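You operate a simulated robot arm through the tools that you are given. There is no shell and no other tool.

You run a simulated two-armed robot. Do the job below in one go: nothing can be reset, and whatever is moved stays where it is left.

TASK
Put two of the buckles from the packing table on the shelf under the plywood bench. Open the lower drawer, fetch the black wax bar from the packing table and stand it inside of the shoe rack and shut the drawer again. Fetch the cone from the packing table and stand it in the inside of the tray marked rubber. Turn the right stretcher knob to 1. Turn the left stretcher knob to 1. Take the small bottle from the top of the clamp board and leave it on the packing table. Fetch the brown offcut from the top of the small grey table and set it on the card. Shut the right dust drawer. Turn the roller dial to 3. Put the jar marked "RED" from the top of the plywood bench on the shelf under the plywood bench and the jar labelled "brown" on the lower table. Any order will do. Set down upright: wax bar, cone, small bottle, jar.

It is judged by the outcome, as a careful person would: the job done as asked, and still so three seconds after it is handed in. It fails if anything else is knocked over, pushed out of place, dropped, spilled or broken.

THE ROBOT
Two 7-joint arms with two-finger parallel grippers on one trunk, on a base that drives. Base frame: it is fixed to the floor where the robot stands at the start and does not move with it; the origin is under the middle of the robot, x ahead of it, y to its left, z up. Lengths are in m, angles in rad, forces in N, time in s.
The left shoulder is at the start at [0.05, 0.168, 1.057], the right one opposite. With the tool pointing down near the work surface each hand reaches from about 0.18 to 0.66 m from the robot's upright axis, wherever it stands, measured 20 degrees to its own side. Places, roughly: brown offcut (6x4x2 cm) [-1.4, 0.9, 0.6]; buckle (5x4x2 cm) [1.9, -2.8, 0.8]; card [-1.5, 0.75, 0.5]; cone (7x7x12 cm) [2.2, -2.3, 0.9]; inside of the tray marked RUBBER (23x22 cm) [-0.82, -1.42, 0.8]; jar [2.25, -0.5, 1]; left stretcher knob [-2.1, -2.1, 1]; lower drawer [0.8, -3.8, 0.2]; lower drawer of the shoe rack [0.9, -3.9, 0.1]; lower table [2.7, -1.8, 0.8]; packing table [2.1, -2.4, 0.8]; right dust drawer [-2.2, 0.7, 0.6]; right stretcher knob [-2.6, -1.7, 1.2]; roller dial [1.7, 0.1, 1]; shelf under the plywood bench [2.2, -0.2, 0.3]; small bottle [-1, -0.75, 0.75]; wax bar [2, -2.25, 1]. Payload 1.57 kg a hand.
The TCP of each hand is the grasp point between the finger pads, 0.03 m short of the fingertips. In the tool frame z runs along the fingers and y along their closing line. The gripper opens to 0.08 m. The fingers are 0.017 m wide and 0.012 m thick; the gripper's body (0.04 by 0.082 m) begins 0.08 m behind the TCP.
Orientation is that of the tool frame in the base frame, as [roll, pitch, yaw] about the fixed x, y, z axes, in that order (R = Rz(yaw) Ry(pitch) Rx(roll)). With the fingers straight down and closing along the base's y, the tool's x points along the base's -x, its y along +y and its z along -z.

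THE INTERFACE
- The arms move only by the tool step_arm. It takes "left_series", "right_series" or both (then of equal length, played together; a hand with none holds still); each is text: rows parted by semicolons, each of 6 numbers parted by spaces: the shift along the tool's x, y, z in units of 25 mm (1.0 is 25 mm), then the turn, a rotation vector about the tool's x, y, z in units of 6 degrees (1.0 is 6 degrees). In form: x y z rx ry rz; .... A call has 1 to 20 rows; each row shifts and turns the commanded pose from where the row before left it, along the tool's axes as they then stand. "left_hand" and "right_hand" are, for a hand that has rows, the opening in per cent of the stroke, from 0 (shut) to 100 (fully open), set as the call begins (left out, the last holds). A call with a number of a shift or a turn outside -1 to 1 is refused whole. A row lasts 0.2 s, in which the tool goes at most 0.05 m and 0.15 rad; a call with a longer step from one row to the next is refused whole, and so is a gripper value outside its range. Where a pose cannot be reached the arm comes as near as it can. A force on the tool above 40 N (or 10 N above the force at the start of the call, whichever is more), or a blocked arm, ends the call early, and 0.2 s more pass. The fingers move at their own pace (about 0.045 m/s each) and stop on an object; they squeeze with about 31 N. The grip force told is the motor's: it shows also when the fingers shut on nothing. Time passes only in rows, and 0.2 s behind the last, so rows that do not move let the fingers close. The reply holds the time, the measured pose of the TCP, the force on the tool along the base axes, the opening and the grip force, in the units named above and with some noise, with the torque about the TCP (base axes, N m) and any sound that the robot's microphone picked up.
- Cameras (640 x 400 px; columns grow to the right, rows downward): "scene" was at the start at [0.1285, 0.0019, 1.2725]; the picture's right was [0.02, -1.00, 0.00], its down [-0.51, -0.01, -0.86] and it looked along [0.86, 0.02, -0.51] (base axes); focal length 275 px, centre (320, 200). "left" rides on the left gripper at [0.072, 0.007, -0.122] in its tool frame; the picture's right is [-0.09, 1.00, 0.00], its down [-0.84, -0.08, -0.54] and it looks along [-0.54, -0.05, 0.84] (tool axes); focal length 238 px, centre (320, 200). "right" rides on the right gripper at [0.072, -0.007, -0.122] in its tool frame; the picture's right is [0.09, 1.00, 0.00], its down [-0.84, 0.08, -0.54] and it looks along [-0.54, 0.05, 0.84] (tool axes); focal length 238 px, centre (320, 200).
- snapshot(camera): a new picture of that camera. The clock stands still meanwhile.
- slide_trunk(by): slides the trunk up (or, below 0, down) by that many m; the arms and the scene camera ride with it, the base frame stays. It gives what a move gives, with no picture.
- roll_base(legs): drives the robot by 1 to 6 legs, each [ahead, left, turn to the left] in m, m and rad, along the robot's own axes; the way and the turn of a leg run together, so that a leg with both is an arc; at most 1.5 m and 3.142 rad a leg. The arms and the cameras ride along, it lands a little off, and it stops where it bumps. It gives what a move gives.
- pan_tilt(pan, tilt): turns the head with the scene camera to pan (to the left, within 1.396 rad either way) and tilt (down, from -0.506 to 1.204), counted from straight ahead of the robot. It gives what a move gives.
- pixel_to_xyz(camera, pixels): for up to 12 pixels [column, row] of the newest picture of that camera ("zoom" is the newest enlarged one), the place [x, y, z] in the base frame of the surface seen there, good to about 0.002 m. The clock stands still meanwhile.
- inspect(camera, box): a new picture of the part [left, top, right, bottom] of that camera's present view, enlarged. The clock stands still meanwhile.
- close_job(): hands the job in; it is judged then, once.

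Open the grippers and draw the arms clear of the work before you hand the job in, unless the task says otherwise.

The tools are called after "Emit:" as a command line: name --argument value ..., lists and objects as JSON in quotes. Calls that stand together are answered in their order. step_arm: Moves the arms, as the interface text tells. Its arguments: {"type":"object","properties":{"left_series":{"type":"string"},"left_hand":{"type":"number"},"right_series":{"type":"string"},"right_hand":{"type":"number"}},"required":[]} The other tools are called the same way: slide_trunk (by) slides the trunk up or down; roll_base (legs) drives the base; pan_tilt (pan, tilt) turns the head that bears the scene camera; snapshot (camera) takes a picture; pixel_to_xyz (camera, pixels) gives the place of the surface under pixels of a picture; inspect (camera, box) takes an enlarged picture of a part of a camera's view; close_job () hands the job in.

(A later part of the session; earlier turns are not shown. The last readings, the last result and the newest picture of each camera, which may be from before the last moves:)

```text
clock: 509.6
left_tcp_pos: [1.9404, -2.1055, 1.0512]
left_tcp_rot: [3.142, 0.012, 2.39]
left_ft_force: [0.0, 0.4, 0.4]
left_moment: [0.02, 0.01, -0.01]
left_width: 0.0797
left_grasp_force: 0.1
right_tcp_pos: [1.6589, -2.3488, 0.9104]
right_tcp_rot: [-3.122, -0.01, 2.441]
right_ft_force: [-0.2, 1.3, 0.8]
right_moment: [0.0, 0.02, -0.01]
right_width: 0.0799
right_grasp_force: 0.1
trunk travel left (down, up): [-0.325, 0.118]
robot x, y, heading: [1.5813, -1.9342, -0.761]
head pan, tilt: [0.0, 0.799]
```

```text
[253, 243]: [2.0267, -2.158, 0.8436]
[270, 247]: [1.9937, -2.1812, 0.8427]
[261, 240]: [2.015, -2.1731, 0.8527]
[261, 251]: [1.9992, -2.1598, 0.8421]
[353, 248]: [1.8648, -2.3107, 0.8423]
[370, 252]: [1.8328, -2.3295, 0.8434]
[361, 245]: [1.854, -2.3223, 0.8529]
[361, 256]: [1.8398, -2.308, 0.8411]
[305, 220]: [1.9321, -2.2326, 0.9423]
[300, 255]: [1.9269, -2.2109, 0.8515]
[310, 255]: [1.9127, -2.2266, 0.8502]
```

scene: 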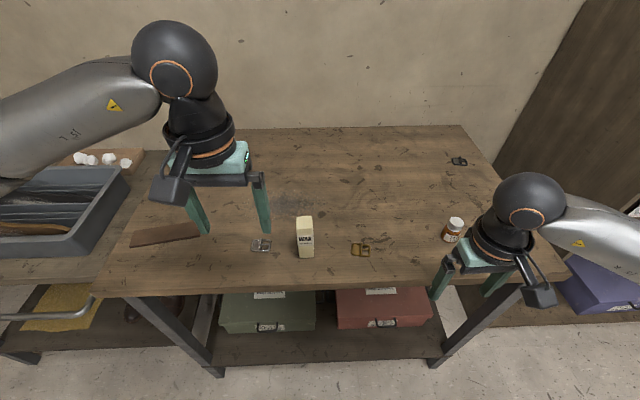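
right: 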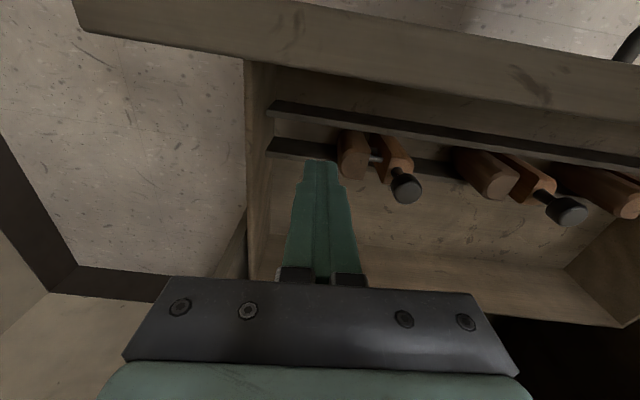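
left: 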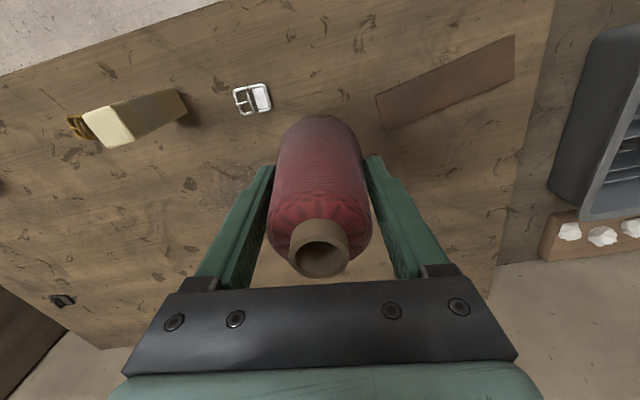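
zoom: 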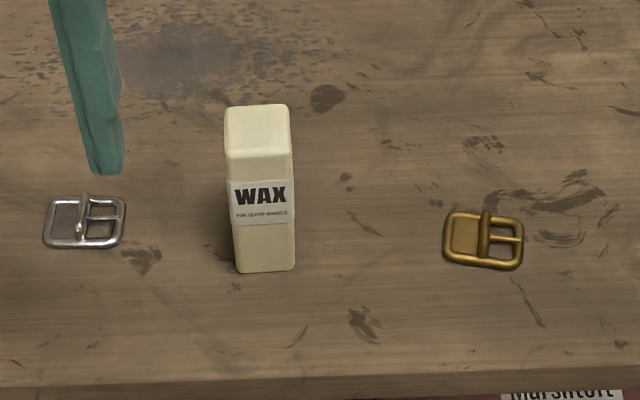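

Silver buckle centre ≈(2.010,-2.170), brass ≈(1.849,-2.318), both ~5 cm wide laterally. Move both hands above them.

Emit:
step_arm --left_series "-0.76 0 0.6 0 0 0;-0.76 0 0.6 0 0 0;-0.76 0 0.6 0 0 0;-0.76 0 0.6 0 0 0;-0.76 0 0.6 0 0 0;0 0 0.6 0 0 0" --left_hand 100 --right_series "-0.84 0.98 -0.4 0 0 0;-0.84 0.98 -0.4 0 0 0;-0.84 0.98 -0.4 0 0 0;-0.84 0.98 -0.2 0 0 0;-0.84 0.98 0 0 0 0;-0.84 0.98 0 0 0 0" --right_hand 100

Emit:
snapshot --camera "left"

Emit:
snapshot --camera "right"

```text
clock: 511.1
left_tcp_pos: [2.0093, -2.1693, 0.962]
left_tcp_rot: [3.141, 0.012, 2.389]
left_ft_force: [1.0, -0.4, -0.4]
left_moment: [0.0, 0.0, 0.04]
left_width: 0.08
left_grasp_force: 0.1
right_tcp_pos: [1.8496, -2.3155, 0.9418]
right_tcp_rot: [-3.122, -0.011, 2.44]
right_ft_force: [-1.0, 0.2, -0.6]
right_moment: [0.0, 0.01, -0.03]
right_width: 0.0804
right_grasp_force: 0.1
trunk travel left (down, up): [-0.325, 0.118]
robot x, y, heading: [1.5789, -1.9402, -0.758]
head pan, tilt: [0.0, 0.799]
```

```text
taken
```

left: 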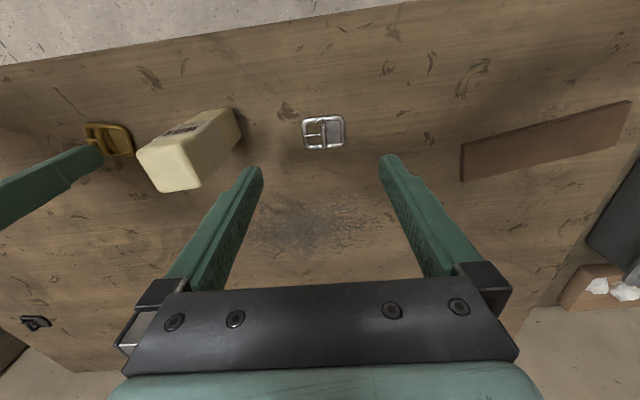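

```text
taken
```

right: 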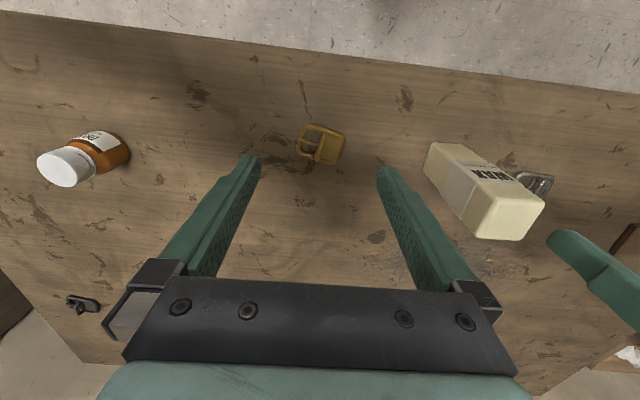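

Both are nearly centred; brass is turned ~8°. Correct, descend to z≈0.871 and close both.

Emit:
step_arm --left_series "-0.1 0.1 0.7 0 0 0;0 0 0.9 0 0 0;0 0 0.9 0 0 0;0 0 0.7 0 0 0;0 0 0.42 0 0 0" --left_hand 100 --right_series "-0.18 0 0 0 0 0.67;-0.18 0 0.5 0 0 0.67;0 0 0.9 0 0 0;0 0 0.9 0 0 0;0 0 0.5 0 0 0" --right_hand 100

Emit:
snapshot --camera "left"

Emit:
snapshot --camera "right"

```text
clock: 512.2
left_tcp_pos: [2.0158, -2.17, 0.8718]
left_tcp_rot: [3.141, 0.012, 2.389]
left_ft_force: [-0.7, 0.2, 0.9]
left_moment: [-0.04, -0.01, -0.02]
left_width: 0.0801
left_grasp_force: 0.0
right_tcp_pos: [1.8545, -2.3254, 0.872]
right_tcp_rot: [-3.119, -0.008, 2.3]
right_ft_force: [-0.2, 0.0, 0.1]
right_moment: [0.0, 0.0, -0.01]
right_width: 0.0796
right_grasp_force: 0.1
trunk travel left (down, up): [-0.325, 0.118]
robot x, y, heading: [1.5785, -1.9377, -0.759]
head pan, tilt: [0.0, 0.799]
```

```text
taken
```

left: 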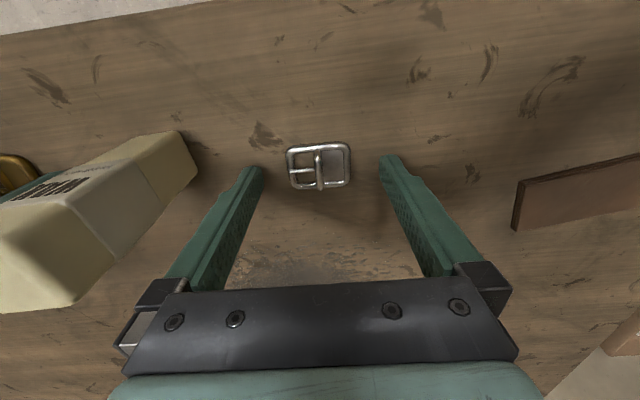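

```text
taken
```

right: 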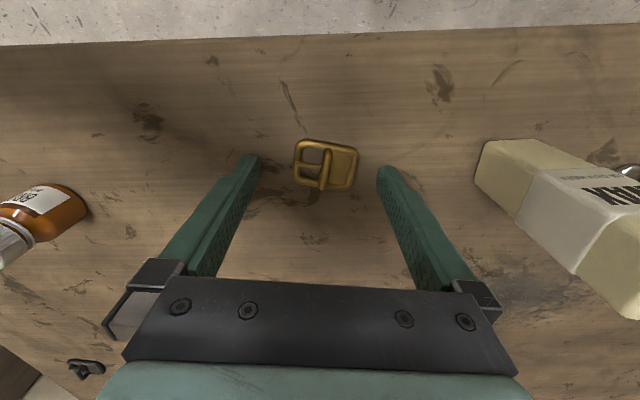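

Lower 2 mm more and close both grippers.

Emit:
step_arm --left_series "0 0 0.09 0 0 0" --right_series "0 0.12 0.09 0 0 0"

Emit:
step_arm --left_series "0 0 0 0 0 0;0 0 0 0 0 0;0 0 0 0 0 0;0 0 0 0 0 0;0 0 0 0 0 0" --left_hand 0 --right_series "0 0 0 0 0 0;0 0 0 0 0 0;0 0 0 0 0 0;0 0 0 0 0 0;0 0 0 0 0 0" --right_hand 0

Emit:
snapshot --camera "left"

Emit:
snapshot --camera "right"

```text
clock: 512.6
left_tcp_pos: [2.0154, -2.1703, 0.8702]
left_tcp_rot: [3.14, 0.014, 2.389]
left_ft_force: [-0.1, 0.9, 1.4]
left_moment: [-0.02, 0.05, -0.02]
left_width: 0.0797
left_grasp_force: 0.1
right_tcp_pos: [1.8573, -2.3232, 0.8702]
right_tcp_rot: [-3.121, -0.006, 2.301]
right_ft_force: [-4.9, -1.9, 7.5]
right_moment: [0.19, -0.14, 0.09]
right_width: 0.0752
right_grasp_force: 0.2
trunk travel left (down, up): [-0.325, 0.118]
robot x, y, heading: [1.5803, -1.9367, -0.76]
head pan, tilt: [0.0, 0.799]
```

```text
clock: 513.9
left_tcp_pos: [2.0155, -2.1695, 0.8694]
left_tcp_rot: [-3.141, 0.016, 2.388]
left_ft_force: [2.8, 1.0, 6.7]
left_moment: [0.22, -0.1, -0.06]
left_width: 0.043
left_grasp_force: 30.8
right_tcp_pos: [1.8574, -2.3218, 0.8709]
right_tcp_rot: [-3.122, -0.005, 2.3]
right_ft_force: [3.6, 4.0, 7.1]
right_moment: [0.23, -0.34, 0.06]
right_width: 0.0423
right_grasp_force: 30.7
trunk travel left (down, up): [-0.325, 0.118]
robot x, y, heading: [1.5767, -1.9386, -0.757]
head pan, tilt: [0.0, 0.799]
```

```text
taken
```

left: 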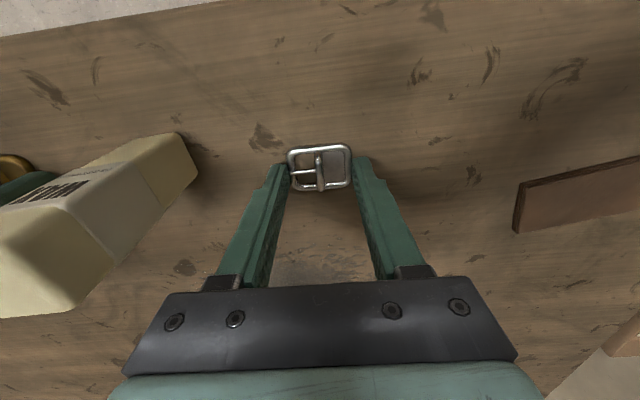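

```text
taken
```

right: 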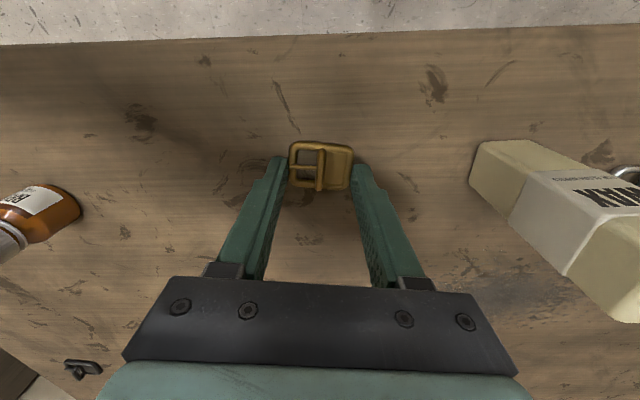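

Both buckles are held (0.043, 0.042). Lift both and check.

Emit:
step_arm --left_series "0 0 -0.5 0 0 0;0 0 -1 0 0 0;0 0 -1 0 0 0;0 0 -1 0 0 0;0 0 -1 0 0 0;0 0 -1 0 0 0;1 0 0 0 0 0;1 0 0 0 0 0;1 0 0 0 0 0;1 0 0 0 0 0" --right_series "0 0 -0.5 0 0 0;0 0 -1 0 0 0;0 0 -1 0 0 0;0 0 -1 0 0 0;0 0 -1 0 0 0;0 0 -1 0 0 0;1 0 0 0 0 0;1 0 0 0 0 0;1 0 0 0 0 0;1 0 0 0 0 0"

Emit:
snapshot --camera "scene"

```text
clock: 516.0
left_tcp_pos: [1.9396, -2.1027, 1.0042]
left_tcp_rot: [-3.141, 0.012, 2.388]
left_ft_force: [0.3, 0.0, -0.3]
left_moment: [0.02, -0.04, -0.01]
left_width: 0.0426
left_grasp_force: 31.0
right_tcp_pos: [1.7946, -2.2443, 1.0078]
right_tcp_rot: [-3.121, -0.007, 2.3]
right_ft_force: [-0.8, -0.6, 0.9]
right_moment: [-0.02, 0.01, 0.02]
right_width: 0.0427
right_grasp_force: 31.4
trunk travel left (down, up): [-0.325, 0.118]
robot x, y, heading: [1.5821, -1.9382, -0.764]
head pan, tilt: [0.0, 0.799]
```

```text
taken
```

scene: 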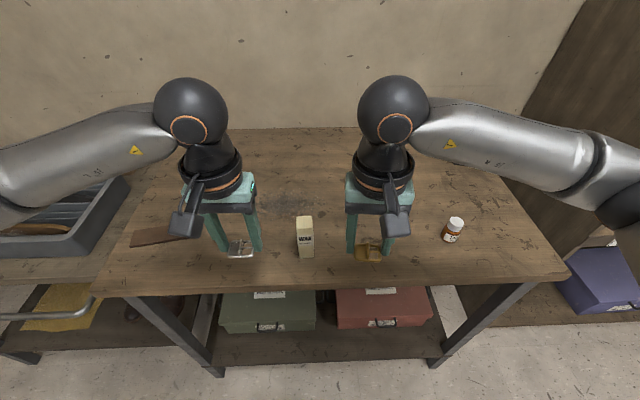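

Both buckles lifted. Back away and turn to face the plywood bench (heading ≈0.82).

Emit:
roll_base --legs '[[-0.5, 0, 0], [0, 0, 1.583]]'

Emit:
pan_tilt --pan 0.0 --tilt 0.4

Emit:
snapshot --camera "scene"

```text
clock: 522.8
left_tcp_pos: [1.3823, -1.2323, 1.0054]
left_tcp_rot: [-3.141, 0.012, -2.313]
left_ft_force: [-0.6, 0.6, -1.3]
left_moment: [-0.03, -0.05, -0.01]
left_width: 0.0429
left_grasp_force: 30.7
right_tcp_pos: [1.5247, -1.375, 1.008]
right_tcp_rot: [-3.12, -0.007, -2.403]
right_ft_force: [0.3, -0.4, 0.2]
right_moment: [-0.01, 0.04, 0.01]
right_width: 0.0428
right_grasp_force: 30.5
trunk travel left (down, up): [-0.325, 0.118]
robot x, y, heading: [1.2179, -1.5885, 0.823]
head pan, tilt: [0.0, 0.799]
```

```text
clock: 523.7
left_tcp_pos: [1.3832, -1.2315, 1.0057]
left_tcp_rot: [3.141, 0.012, -2.316]
left_ft_force: [0.0, -0.1, -0.4]
left_moment: [0.0, 0.04, -0.01]
left_width: 0.0427
left_grasp_force: 31.1
right_tcp_pos: [1.5253, -1.3753, 1.0081]
right_tcp_rot: [-3.12, -0.007, -2.404]
right_ft_force: [0.5, 0.1, -0.7]
right_moment: [0.01, 0.02, 0.02]
right_width: 0.0427
right_grasp_force: 31.0
trunk travel left (down, up): [-0.325, 0.118]
robot x, y, heading: [1.2159, -1.5976, 0.818]
head pan, tilt: [0.0, 0.4]
```

```text
taken
```

scene: 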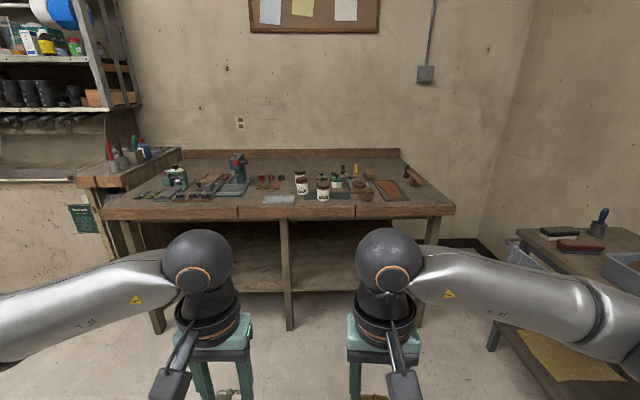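

The plywood bench is straight ahead, with jars at (302,185) and (323,190). Zoom and measure.

Emit:
inspect --camera "scene" --box '[240, 150, 440, 225]'

Emit:
inspect --camera "scene" --box '[100, 130, 300, 225]'

Emit:
pixel_to_xyz --camera "scene" --pixels '[[302, 180], [323, 184], [110, 210], [445, 207], [290, 212], [290, 290], [330, 285], [330, 230], [288, 325], [240, 160], [160, 320], [240, 290]]'

```text
3.20 times, centred on (340, 188) of scene
```

zoom: 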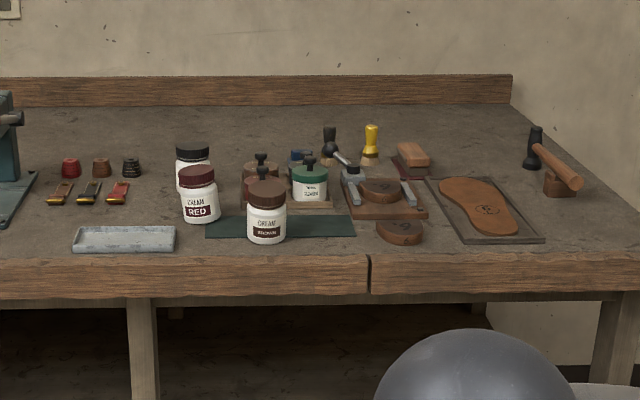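

```text
3.20 times, centred on (200, 178) of scene
```

zoom: 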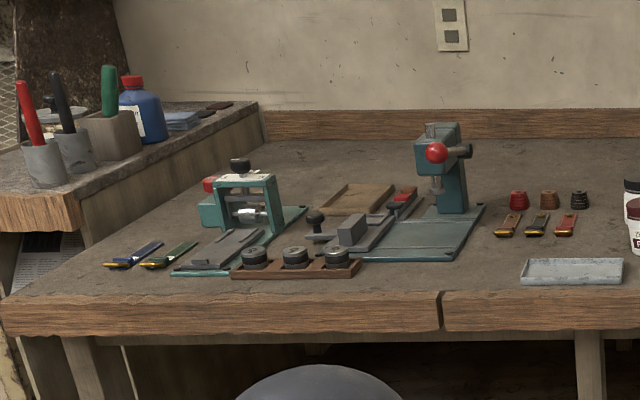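

```text
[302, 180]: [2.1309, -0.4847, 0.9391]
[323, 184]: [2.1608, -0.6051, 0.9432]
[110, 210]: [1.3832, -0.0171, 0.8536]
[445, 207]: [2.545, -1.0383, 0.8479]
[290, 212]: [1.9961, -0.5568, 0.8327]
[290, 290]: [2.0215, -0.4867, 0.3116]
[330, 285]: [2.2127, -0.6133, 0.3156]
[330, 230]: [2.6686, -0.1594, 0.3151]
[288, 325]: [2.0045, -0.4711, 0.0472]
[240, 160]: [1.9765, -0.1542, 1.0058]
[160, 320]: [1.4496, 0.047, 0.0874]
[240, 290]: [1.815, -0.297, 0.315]
```

Bench front edge is at H=0.90 (along h=(0.66,0.75)), shelf z≈0.313 from H≈0.97 on, right bay free. I position 0.7 m before it, lower the trunk and bring both hands low in front.

Emit:
roll_base --legs '[[0.603, -0.163, 0.03]]'

Emit:
slide_trunk --by -0.325

Emit:
snapshot --camera "scene"

```text
clock: 527.2
left_tcp_pos: [1.9023, -0.8887, 1.0043]
left_tcp_rot: [3.141, 0.012, -2.287]
left_ft_force: [0.9, -0.6, 0.4]
left_moment: [-0.01, 0.0, 0.02]
left_width: 0.0426
left_grasp_force: 31.2
right_tcp_pos: [2.0508, -1.0269, 1.0083]
right_tcp_rot: [-3.118, -0.008, -2.376]
right_ft_force: [-0.4, -0.5, 0.0]
right_moment: [-0.01, 0.04, 0.0]
right_width: 0.0424
right_grasp_force: 30.8
trunk travel left (down, up): [-0.325, 0.118]
robot x, y, heading: [1.7489, -1.2504, 0.849]
head pan, tilt: [0.0, 0.4]
```

```text
clock: 530.5
left_tcp_pos: [1.9038, -0.8887, 0.6797]
left_tcp_rot: [3.141, 0.01, -2.285]
left_ft_force: [-0.7, -0.1, -0.3]
left_moment: [0.02, 0.03, -0.03]
left_width: 0.0425
left_grasp_force: 30.9
right_tcp_pos: [2.0496, -1.0275, 0.6831]
right_tcp_rot: [-3.121, -0.006, -2.377]
right_ft_force: [-0.7, 0.4, 0.7]
right_moment: [-0.01, 0.03, 0.01]
right_width: 0.0427
right_grasp_force: 31.2
trunk travel left (down, up): [0.0, 0.443]
robot x, y, heading: [1.7483, -1.2562, 0.849]
head pan, tilt: [0.0, 0.4]
```

```text
taken
```

scene: 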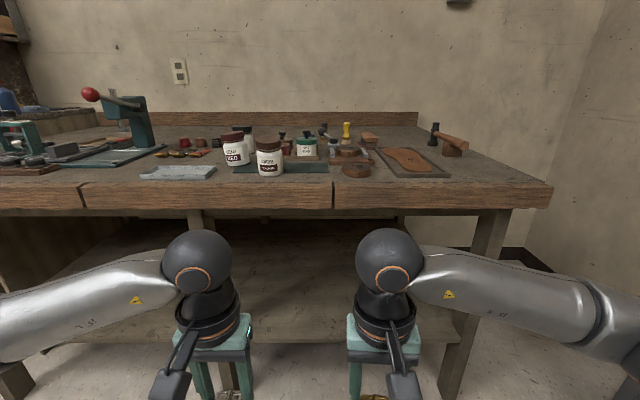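

Lower both hands to z≈0.375, extended ~0.53 m ahead, still outside the bench.

Emit:
step_arm --left_series "-0.48 0.14 0.94 0 0 0;-0.48 0.14 0.94 0 0 0;-0.48 0.14 0.94 0 0 0;-0.48 0.14 0.94 0 0 0;-0.48 0.14 0.94 0 0 0;-0.48 0.14 0.94 0 0 0;-0.48 0.14 0.94 0 0 0;-0.48 0.14 0.94 0 0 0;-0.48 0.14 0.94 0 0 0;-0.48 0.14 0.94 0 0 0;-0.48 0.14 0.94 0 0 0;-0.48 0.14 0.94 0 0 0;-0.48 0.14 0.94 0 0 0" --right_series "-0.48 -0.25 0.94 0 0 0;-0.48 -0.25 0.94 0 0 0;-0.48 -0.25 0.94 0 0 0;-0.48 -0.25 0.94 0 0 0;-0.48 -0.25 0.94 0 0 0;-0.48 -0.25 0.94 0 0 0;-0.48 -0.25 0.94 0 0 0;-0.48 -0.25 0.94 0 0 0;-0.48 -0.25 0.94 0 0 0;-0.48 -0.25 0.94 0 0 0;-0.48 -0.25 0.94 0 0 0;-0.48 -0.25 0.94 0 0 0;-0.48 -0.25 0.94 0 0 0"

Emit:
pan_tilt --pan 0.0 --tilt 0.6

Emit:
snapshot --camera "scene"

```text
clock: 533.2
left_tcp_pos: [1.9725, -0.7382, 0.3768]
left_tcp_rot: [3.141, 0.012, -2.286]
left_ft_force: [0.3, -0.3, 0.3]
left_moment: [0.02, -0.05, -0.04]
left_width: 0.0428
left_grasp_force: 31.5
right_tcp_pos: [2.222, -0.9821, 0.3778]
right_tcp_rot: [-3.12, -0.007, -2.374]
right_ft_force: [-0.3, -0.5, -0.3]
right_moment: [-0.01, -0.02, -0.05]
right_width: 0.0425
right_grasp_force: 31.3
trunk travel left (down, up): [0.0, 0.443]
robot x, y, heading: [1.7469, -1.2565, 0.849]
head pan, tilt: [0.0, 0.4]
```

```text
clock: 534.0
left_tcp_pos: [1.9735, -0.7382, 0.3768]
left_tcp_rot: [-3.14, 0.012, -2.286]
left_ft_force: [0.4, 0.1, 0.0]
left_moment: [0.01, -0.01, 0.02]
left_width: 0.0427
left_grasp_force: 30.8
right_tcp_pos: [2.2223, -0.9828, 0.3771]
right_tcp_rot: [-3.119, -0.007, -2.376]
right_ft_force: [0.6, -0.2, -0.7]
right_moment: [-0.01, 0.02, 0.03]
right_width: 0.0429
right_grasp_force: 31.4
trunk travel left (down, up): [0.0, 0.443]
robot x, y, heading: [1.752, -1.2553, 0.849]
head pan, tilt: [0.0, 0.6]
```

```text
taken
```

scene: 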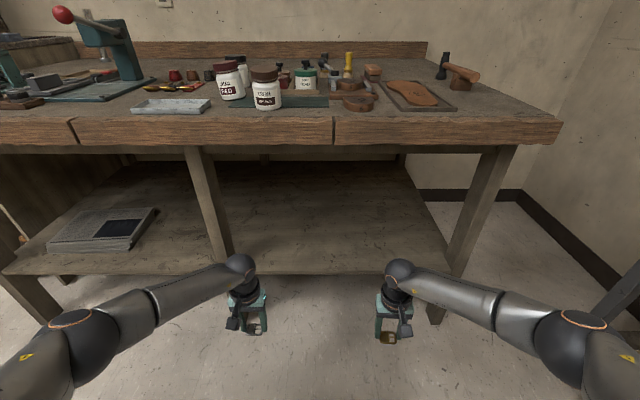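

Check elbow positions since the forearms spread sideways and the middle leg is near.

Emit:
pixel_to_xyz --camera "scene" --pixels '[[70, 322], [85, 350], [150, 300], [240, 265], [585, 322], [570, 345], [490, 300], [400, 270], [222, 240], [200, 260]]'

```text
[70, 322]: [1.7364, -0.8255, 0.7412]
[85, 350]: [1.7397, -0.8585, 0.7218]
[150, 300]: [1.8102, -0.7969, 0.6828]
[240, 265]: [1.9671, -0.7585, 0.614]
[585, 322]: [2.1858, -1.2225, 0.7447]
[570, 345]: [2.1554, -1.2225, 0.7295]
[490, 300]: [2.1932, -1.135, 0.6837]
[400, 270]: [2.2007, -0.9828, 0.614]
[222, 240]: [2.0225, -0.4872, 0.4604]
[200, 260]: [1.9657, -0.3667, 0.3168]
```

Find the shelf's front edge and right leg precisely.

Emit:
pixel_to_xyz --camera "scene" --pixels '[[310, 268], [310, 273], [310, 276], [310, 240], [470, 220], [455, 265], [490, 160], [330, 160], [330, 145], [250, 150]]'

```text
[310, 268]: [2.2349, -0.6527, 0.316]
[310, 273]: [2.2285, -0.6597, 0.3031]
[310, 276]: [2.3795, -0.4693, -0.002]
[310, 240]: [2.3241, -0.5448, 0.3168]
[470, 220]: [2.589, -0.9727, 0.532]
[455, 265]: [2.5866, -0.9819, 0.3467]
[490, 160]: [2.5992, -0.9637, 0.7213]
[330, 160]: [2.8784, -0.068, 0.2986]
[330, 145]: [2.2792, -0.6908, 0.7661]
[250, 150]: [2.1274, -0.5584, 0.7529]
```

Shelf front edge H=0.975 (z 0.316), apron bottom ~0.745. Drive forward 0.305 m (and 0.05 right) with hands going in over the shelf.

Emit:
roll_base --legs '[[0.15, -0.05, 0], [0.15, 0, 0]]'

Emit:
snapshot --camera "scene"

Emit:
snapshot --camera "left"

Emit:
snapshot --camera "right"

```text
clock: 536.4
left_tcp_pos: [2.2062, -0.5476, 0.3768]
left_tcp_rot: [3.141, 0.011, -2.282]
left_ft_force: [-0.3, 0.1, -0.4]
left_moment: [0.06, 0.02, 0.0]
left_width: 0.0426
left_grasp_force: 30.9
right_tcp_pos: [2.4556, -0.7902, 0.3776]
right_tcp_rot: [-3.119, -0.007, -2.37]
right_ft_force: [0.1, 0.4, -0.1]
right_moment: [0.02, -0.04, 0.01]
right_width: 0.0424
right_grasp_force: 31.3
trunk travel left (down, up): [0.0, 0.443]
robot x, y, heading: [1.9888, -1.0684, 0.852]
head pan, tilt: [0.0, 0.6]
```

```text
taken
```

scene: 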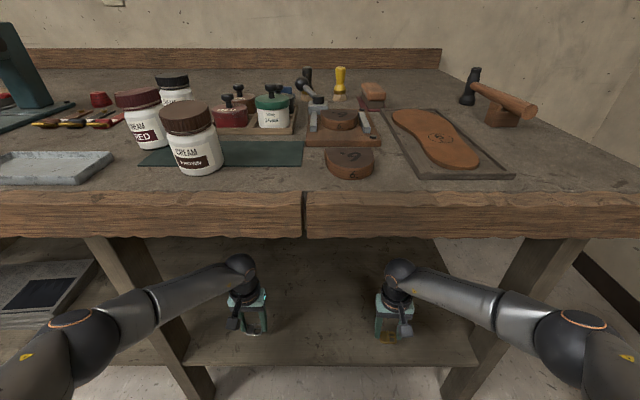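

```text
taken
```

left: 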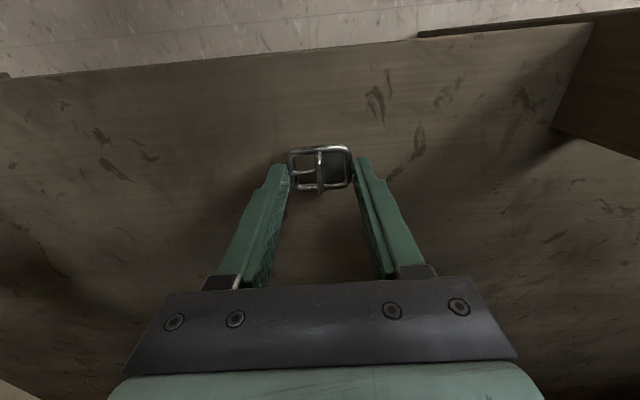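

```text
taken
```

right: 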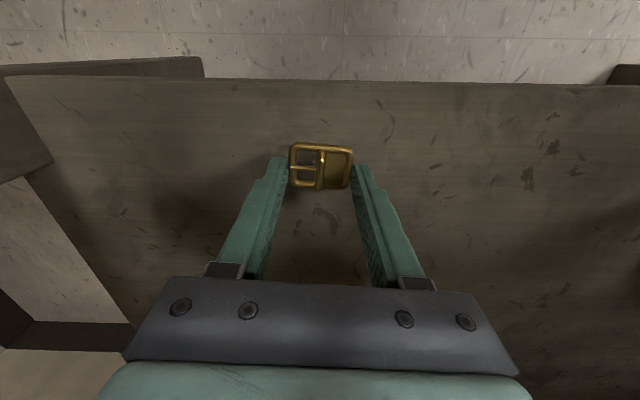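

Both buckles hang over the shelf. Lower both to touch the shelf and release.

Emit:
step_arm --left_series "0 0 0.5 0 0 0;0 0 0.5 0 0 0" --right_series "0 0 0.5 0 0 0;0 0 0.5 0 0 0"

Emit:
step_arm --left_series "0 0 0.1 0 0 0;0 0 0.06 0 0 0" --right_series "0 0 0.1 0 0 0;0 0 0.06 0 0 0"

```text
clock: 537.0
left_tcp_pos: [2.2061, -0.5481, 0.3521]
left_tcp_rot: [3.141, 0.012, -2.281]
left_ft_force: [0.7, -0.3, -0.3]
left_moment: [-0.01, -0.04, 0.0]
left_width: 0.0428
left_grasp_force: 30.8
right_tcp_pos: [2.4566, -0.7909, 0.3521]
right_tcp_rot: [-3.121, -0.007, -2.37]
right_ft_force: [0.1, 0.2, 0.5]
right_moment: [0.0, 0.0, -0.03]
right_width: 0.0427
right_grasp_force: 30.8
trunk travel left (down, up): [0.0, 0.443]
robot x, y, heading: [1.9835, -1.0647, 0.855]
head pan, tilt: [0.0, 0.6]
```

```text
clock: 537.5
left_tcp_pos: [2.2066, -0.5464, 0.3484]
left_tcp_rot: [-3.14, 0.012, -2.281]
left_ft_force: [0.0, 0.0, -0.2]
left_moment: [-0.03, 0.02, 0.0]
left_width: 0.0425
left_grasp_force: 30.8
right_tcp_pos: [2.4562, -0.7904, 0.3481]
right_tcp_rot: [-3.121, -0.006, -2.37]
right_ft_force: [0.1, 0.2, 0.6]
right_moment: [0.03, 0.0, 0.01]
right_width: 0.0425
right_grasp_force: 30.8
trunk travel left (down, up): [0.0, 0.443]
robot x, y, heading: [1.9857, -1.0639, 0.853]
head pan, tilt: [0.0, 0.6]
```

Nearly down; a touch lower, then open both.

Emit:
step_arm --left_series "0 0 0.06 0 0 0;0 0 0 0 0 0" --right_series "0 0 0.06 0 0 0;0 0 0 0 0 0"

Emit:
step_arm --left_series "0 0 0 0 0 0;0 0 0 0 0 0;0 0 0 0 0 0;0 0 -0.5 0 0 0;0 0 -0.8 0 0 0" --left_hand 100 --right_series "0 0 0 0 0 0;0 0 0 0 0 0;0 0 0 0 0 0;0 0 -0.5 0 0 0;0 0 -0.8 0 0 0" --right_hand 100

Emit:
snapshot --camera "left"

Emit:
snapshot --camera "right"

```text
clock: 538.1
left_tcp_pos: [2.2066, -0.5478, 0.3494]
left_tcp_rot: [-3.141, 0.015, -2.281]
left_ft_force: [0.1, -0.1, 1.0]
left_moment: [0.06, 0.01, -0.01]
left_width: 0.0428
left_grasp_force: 30.8
right_tcp_pos: [2.4554, -0.7922, 0.3497]
right_tcp_rot: [-3.121, -0.006, -2.371]
right_ft_force: [-2.6, -8.5, 17.3]
right_moment: [0.12, 0.37, 0.22]
right_width: 0.0428
right_grasp_force: 31.5
trunk travel left (down, up): [0.0, 0.443]
robot x, y, heading: [1.9877, -1.0621, 0.854]
head pan, tilt: [0.0, 0.6]
```

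```text
clock: 538.7
left_tcp_pos: [2.2084, -0.5494, 0.3479]
left_tcp_rot: [-3.141, 0.013, -2.286]
left_ft_force: [0.2, -0.6, 0.6]
left_moment: [0.04, 0.03, 0.0]
left_width: 0.08
left_grasp_force: 0.2
right_tcp_pos: [2.4633, -0.7984, 0.3489]
right_tcp_rot: [-3.104, -0.011, -2.378]
right_ft_force: [1.1, -20.0, 26.0]
right_moment: [0.2, 0.69, 0.54]
right_width: 0.0658
right_grasp_force: 0.0
trunk travel left (down, up): [0.0, 0.443]
robot x, y, heading: [1.9848, -1.0598, 0.856]
head pan, tilt: [0.0, 0.6]
stopped in row 2 (right hand): the force on the tool passed its limit at 42 N (the readings are from after the stop); the commanded pose is now the measured one
```

```text
taken
```

left: 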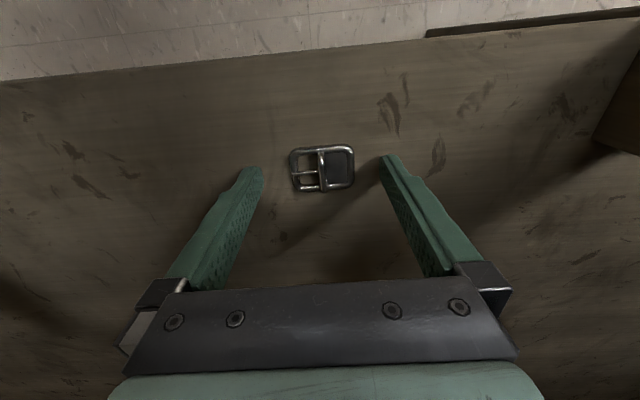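

```text
taken
```

right: 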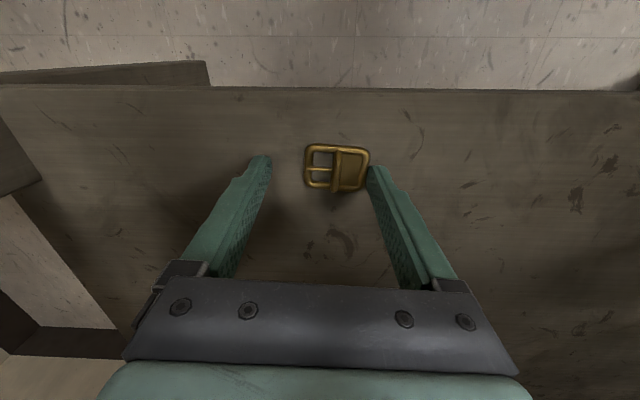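

Both are down; the right fingertips pressed on the shelf. Raise both hands and finish opening.

Emit:
step_arm --left_series "0 0 -0.3 0 0 0;0 0 -0.5 0 0 0;0 0 -0.8 0 0 0;0 0 0 0 0 0" --right_series "0 0 -0.3 0 0 0;0 0 -0.5 0 0 0;0 0 -0.8 0 0 0;0 0 0 0 0 0" --left_hand 100 --right_hand 100

Emit:
snapshot --camera "right"

Emit:
snapshot --camera "left"

```text
clock: 539.7
left_tcp_pos: [2.2076, -0.5461, 0.3879]
left_tcp_rot: [3.141, 0.013, -2.281]
left_ft_force: [0.2, 0.1, 0.0]
left_moment: [0.0, 0.01, -0.03]
left_width: 0.0802
left_grasp_force: 0.0
right_tcp_pos: [2.4606, -0.7934, 0.3884]
right_tcp_rot: [-3.111, -0.011, -2.376]
right_ft_force: [-0.6, 0.6, 0.8]
right_moment: [-0.02, 0.01, 0.0]
right_width: 0.0801
right_grasp_force: 0.1
trunk travel left (down, up): [0.0, 0.443]
robot x, y, heading: [1.9824, -1.0655, 0.851]
head pan, tilt: [0.0, 0.6]
```

```text
taken
```

right: 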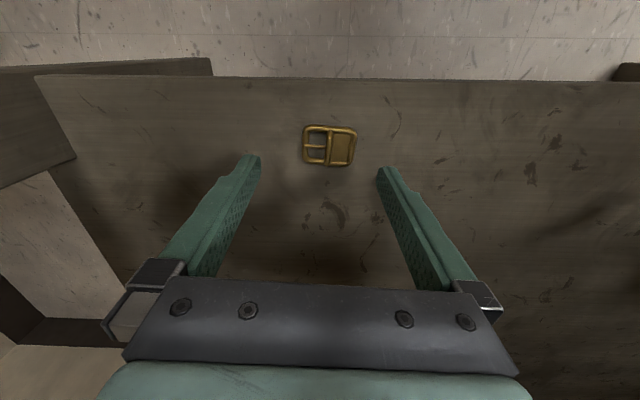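

```text
taken
```

left: 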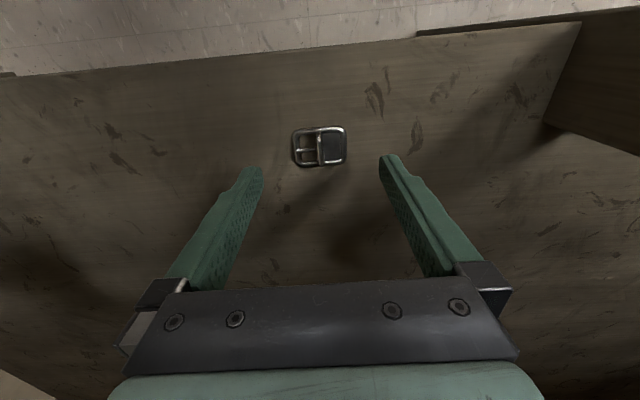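

Both buckles rest on the shelf. Back out 0.4 m, raise the trunk and bring the hands up.

Emit:
roll_base --legs '[[-0.2, 0, 0], [-0.2, 0, 0]]'

Emit:
slide_trunk --by 0.3

Emit:
step_arm --left_series "0.4 0 -1 0 0 0;0.4 0 -1 0 0 0;0.4 0 -1 0 0 0;0.4 0 -1 0 0 0;0.4 0 -1 0 0 0;0.4 0 -1 0 0 0;0.4 0 -1 0 0 0;0.4 0 -1 0 0 0;0 0 -1 0 0 0;0 0 -1 0 0 0;0 0 -1 0 0 0;0 0 -1 0 0 0;0 0 -1 0 0 0;0 0 -1 0 0 0;0 0 -1 0 0 0" --right_series "0.4 0 -1 0 0 0;0.4 0 -1 0 0 0;0.4 0 -1 0 0 0;0.4 0 -1 0 0 0;0.4 0 -1 0 0 0;0.4 0 -1 0 0 0;0.4 0 -1 0 0 0;0.4 0 -1 0 0 0;0 0 -1 0 0 0;0 0 -1 0 0 0;0 0 -1 0 0 0;0 0 -1 0 0 0;0 0 -1 0 0 0;0 0 -1 0 0 0;0 0 -1 0 0 0"

Emit:
snapshot --camera "scene"

```text
clock: 542.5
left_tcp_pos: [1.9448, -0.8476, 0.3877]
left_tcp_rot: [-3.141, 0.013, -2.281]
left_ft_force: [-0.5, 0.5, 0.3]
left_moment: [0.01, 0.0, -0.03]
left_width: 0.0797
left_grasp_force: 0.1
right_tcp_pos: [2.1985, -1.0937, 0.3876]
right_tcp_rot: [-3.11, -0.009, -2.376]
right_ft_force: [0.0, 0.3, -0.8]
right_moment: [-0.01, 0.0, 0.01]
right_width: 0.08
right_grasp_force: 0.1
trunk travel left (down, up): [0.0, 0.443]
robot x, y, heading: [1.7227, -1.3642, 0.852]
head pan, tilt: [0.0, 0.6]
```

```text
clock: 545.5
left_tcp_pos: [1.9431, -0.8466, 0.6879]
left_tcp_rot: [3.141, 0.011, -2.282]
left_ft_force: [0.8, -0.6, -0.3]
left_moment: [0.01, 0.01, 0.0]
left_width: 0.0802
left_grasp_force: 0.1
right_tcp_pos: [2.1978, -1.0939, 0.6867]
right_tcp_rot: [-3.111, -0.012, -2.373]
right_ft_force: [-0.3, -0.4, -0.1]
right_moment: [0.04, 0.0, 0.01]
right_width: 0.0799
right_grasp_force: 0.1
trunk travel left (down, up): [-0.3, 0.143]
robot x, y, heading: [1.7208, -1.3644, 0.848]
head pan, tilt: [0.0, 0.6]
```

```text
clock: 548.7
left_tcp_pos: [1.8901, -0.911, 1.0618]
left_tcp_rot: [-3.141, 0.012, -2.282]
left_ft_force: [0.1, 0.1, -0.3]
left_moment: [-0.02, 0.0, 0.02]
left_width: 0.0801
left_grasp_force: 0.0
right_tcp_pos: [2.1326, -1.1365, 1.064]
right_tcp_rot: [-3.109, -0.008, -2.374]
right_ft_force: [0.4, 0.3, 0.5]
right_moment: [0.0, -0.01, 0.0]
right_width: 0.08
right_grasp_force: 0.1
trunk travel left (down, up): [-0.3, 0.143]
robot x, y, heading: [1.7223, -1.3638, 0.856]
head pan, tilt: [0.0, 0.6]
```

```text
taken
```

scene: 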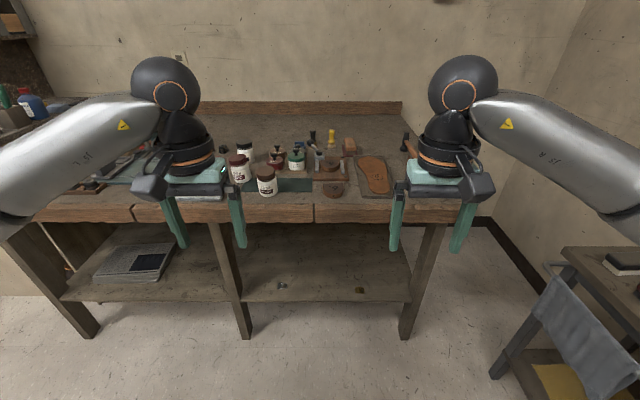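

Buckles are visible on the shelf (282,285),(358,288). Approach the bench for the RED jar with the left hand.

Emit:
roll_base --legs '[[0.388, 0.123, 0]]'

Emit:
snapshot --camera "scene"

Emit:
snapshot --camera "left"

```text
clock: 551.2
left_tcp_pos: [2.061, -0.5463, 1.0615]
left_tcp_rot: [-3.14, 0.012, -2.288]
left_ft_force: [0.4, -1.0, 0.3]
left_moment: [-0.05, -0.02, 0.01]
left_width: 0.08
left_grasp_force: 0.0
right_tcp_pos: [2.2998, -0.7722, 1.0623]
right_tcp_rot: [-3.111, -0.01, -2.383]
right_ft_force: [-0.3, 0.4, 0.4]
right_moment: [0.0, -0.02, 0.03]
right_width: 0.08
right_grasp_force: 0.1
trunk travel left (down, up): [-0.3, 0.143]
robot x, y, heading: [1.8897, -0.9973, 0.845]
head pan, tilt: [0.0, 0.6]
```

```text
taken
```

scene: 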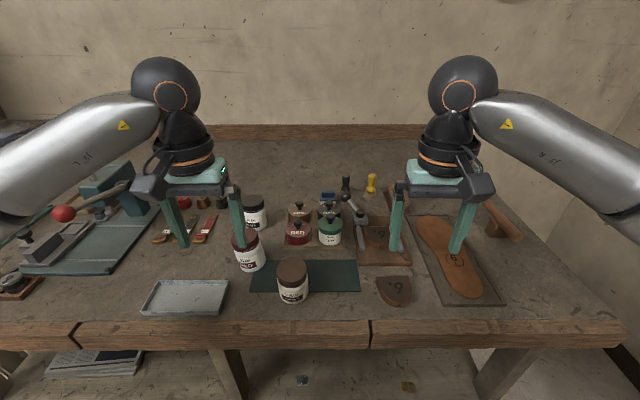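

```text
taken
```

left: 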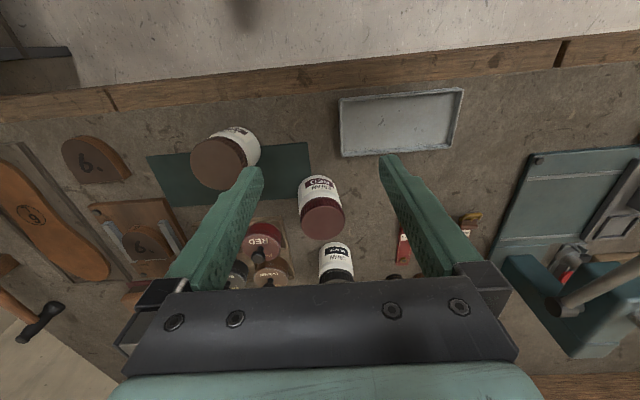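

Zoom to confirm labels: dark-red lid jar (322,215) and brown-lid jar (225,160).

Emit:
inspect --camera "scene" --box '[220, 180, 380, 310]'

Emit:
pixel_to_xyz --camera "scene" --pixels '[[248, 240], [250, 262], [292, 268], [293, 290], [255, 203], [253, 220], [298, 230], [330, 225]]'

Emit:
pixel_to_xyz --camera "left" --pixels '[[323, 218], [302, 218], [345, 218], [323, 238], [217, 165], [335, 275]]'

```text
3.08 times, centred on (300, 245) of scene
```

zoom: 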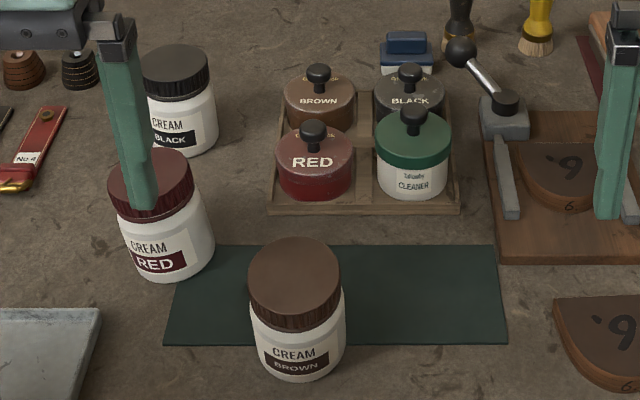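

```text
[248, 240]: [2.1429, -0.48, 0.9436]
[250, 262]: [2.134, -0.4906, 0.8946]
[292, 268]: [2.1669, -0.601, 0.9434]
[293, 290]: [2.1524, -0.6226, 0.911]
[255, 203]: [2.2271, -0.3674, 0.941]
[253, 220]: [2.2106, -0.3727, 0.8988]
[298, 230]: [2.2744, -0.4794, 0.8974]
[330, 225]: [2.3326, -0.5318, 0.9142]
```

```text
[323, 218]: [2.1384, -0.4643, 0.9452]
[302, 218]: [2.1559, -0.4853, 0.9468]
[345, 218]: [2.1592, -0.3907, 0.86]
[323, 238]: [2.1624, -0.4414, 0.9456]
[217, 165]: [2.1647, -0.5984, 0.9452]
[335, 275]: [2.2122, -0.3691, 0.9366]
```

I take the CREAM jars standing on the bench top as the jars. RED's lid centre ≈(2.14,-0.466). Bring the left hand over it.

Emit:
step_arm --left_series "-0.9 -0.03 0 0 0 0;-0.9 -0.03 0 0 0 0;-0.9 -0.03 0 0 0 0;-0.9 -0.03 0 0 0 0;-0.8 -0.03 0 0 0 0" --left_hand 100

Emit:
snapshot --camera "left"

```text
clock: 552.4
left_tcp_pos: [2.1364, -0.4666, 1.0634]
left_tcp_rot: [-3.141, 0.011, -2.292]
left_ft_force: [1.0, -0.7, 0.7]
left_moment: [0.02, 0.0, 0.0]
left_width: 0.08
left_grasp_force: 0.1
right_tcp_pos: [2.2999, -0.7735, 1.0631]
right_tcp_rot: [-3.111, -0.01, -2.383]
right_ft_force: [0.7, -0.4, 0.0]
right_moment: [-0.02, 0.02, 0.0]
right_width: 0.0803
right_grasp_force: 0.0
trunk travel left (down, up): [-0.3, 0.143]
robot x, y, heading: [1.8917, -0.9989, 0.843]
head pan, tilt: [0.0, 0.6]
```

```text
taken
```

left: 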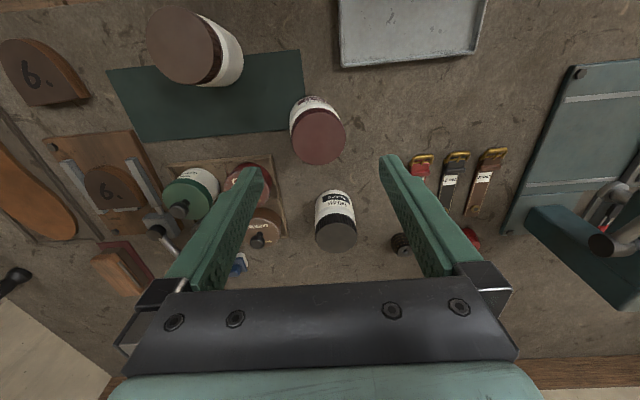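

Centred within 5 mm. Descend to z≈0.905 and grip the RED jar.

Emit:
step_arm --left_series "-0.2 0 0.9 0 0 0;0 0 0.9 0 0 0;0 0 0.9 0 0 0;0 0 0.9 0 0 0;0 0 0.9 0 0 0;0 0 0.9 0 0 0;0 0 0.9 0 0 0"

Emit:
step_arm --left_series "0 0 0 0 0 0;0 0 0 0 0 0;0 0 0 0 0 0;0 0 0 0 0 0" --left_hand 0

Emit:
snapshot --camera "left"

```text
clock: 554.0
left_tcp_pos: [2.1417, -0.4605, 0.9044]
left_tcp_rot: [-3.141, 0.013, -2.29]
left_ft_force: [0.5, 0.4, -0.2]
left_moment: [-0.01, -0.02, 0.01]
left_width: 0.0802
left_grasp_force: 0.1
right_tcp_pos: [2.3008, -0.7733, 1.0636]
right_tcp_rot: [-3.11, -0.009, -2.384]
right_ft_force: [0.0, 0.3, -0.4]
right_moment: [0.03, -0.01, -0.03]
right_width: 0.0799
right_grasp_force: 0.1
trunk travel left (down, up): [-0.3, 0.143]
robot x, y, heading: [1.8845, -0.9978, 0.844]
head pan, tilt: [0.0, 0.6]
```

```text
clock: 555.0
left_tcp_pos: [2.143, -0.4602, 0.9038]
left_tcp_rot: [-3.14, 0.012, -2.289]
left_ft_force: [1.8, -1.3, 0.1]
left_moment: [-0.12, -0.08, 0.02]
left_width: 0.059
left_grasp_force: 31.1
right_tcp_pos: [2.3006, -0.7743, 1.063]
right_tcp_rot: [-3.11, -0.009, -2.383]
right_ft_force: [-0.3, 0.1, 0.2]
right_moment: [0.0, 0.0, -0.03]
right_width: 0.0802
right_grasp_force: 0.0
trunk travel left (down, up): [-0.3, 0.143]
robot x, y, heading: [1.889, -0.9954, 0.843]
head pan, tilt: [0.0, 0.6]
```

```text
taken
```

left: 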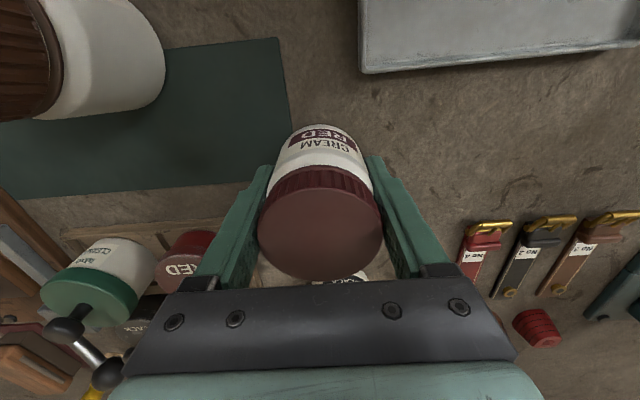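

Gripped. Read the bench height beside the jar, then lift.

Emit:
pixel_to_xyz --camera "left" --pixels '[[420, 140], [330, 100], [250, 130], [400, 300]]'

Emit:
step_arm --left_series "0 0 -0.6 0 0 0;0 0 -1 0 0 0;0 0 -1 0 0 0;0 0 -1 0 0 0;0 0 -1 0 0 0;0 0 -1 0 0 0;1 0 -0.4 0 0 0;1 0 0 0 0 0;1 0 0 0 0 0;1 0 0 0 0 0;1 0 0 0 0 0;1 0 0 0 0 0"

Emit:
snapshot --camera "scene"

```text
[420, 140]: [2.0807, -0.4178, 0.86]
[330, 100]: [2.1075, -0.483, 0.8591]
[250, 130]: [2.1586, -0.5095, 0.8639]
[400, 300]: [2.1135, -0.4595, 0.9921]
```

```text
clock: 557.6
left_tcp_pos: [2.0405, -0.5764, 1.0505]
left_tcp_rot: [3.141, 0.013, -2.288]
left_ft_force: [-0.2, -0.9, -2.8]
left_moment: [0.0, 0.01, 0.01]
left_width: 0.0585
left_grasp_force: 31.3
right_tcp_pos: [2.3003, -0.7732, 1.0627]
right_tcp_rot: [-3.109, -0.009, -2.381]
right_ft_force: [0.0, 0.0, -1.0]
right_moment: [-0.01, 0.02, 0.03]
right_width: 0.0802
right_grasp_force: 0.2
trunk travel left (down, up): [-0.3, 0.143]
robot x, y, heading: [1.888, -0.9964, 0.844]
head pan, tilt: [0.0, 0.6]
```

```text
taken
```

scene: 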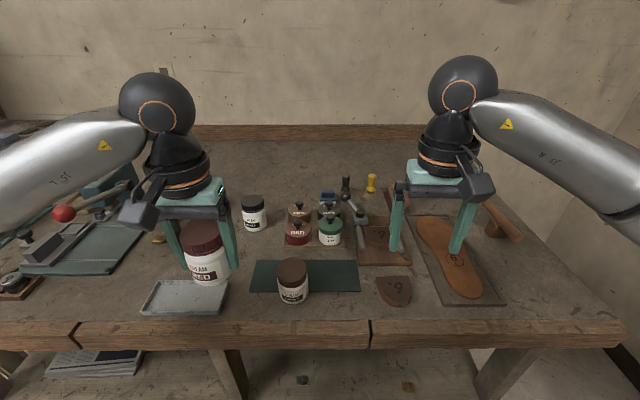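

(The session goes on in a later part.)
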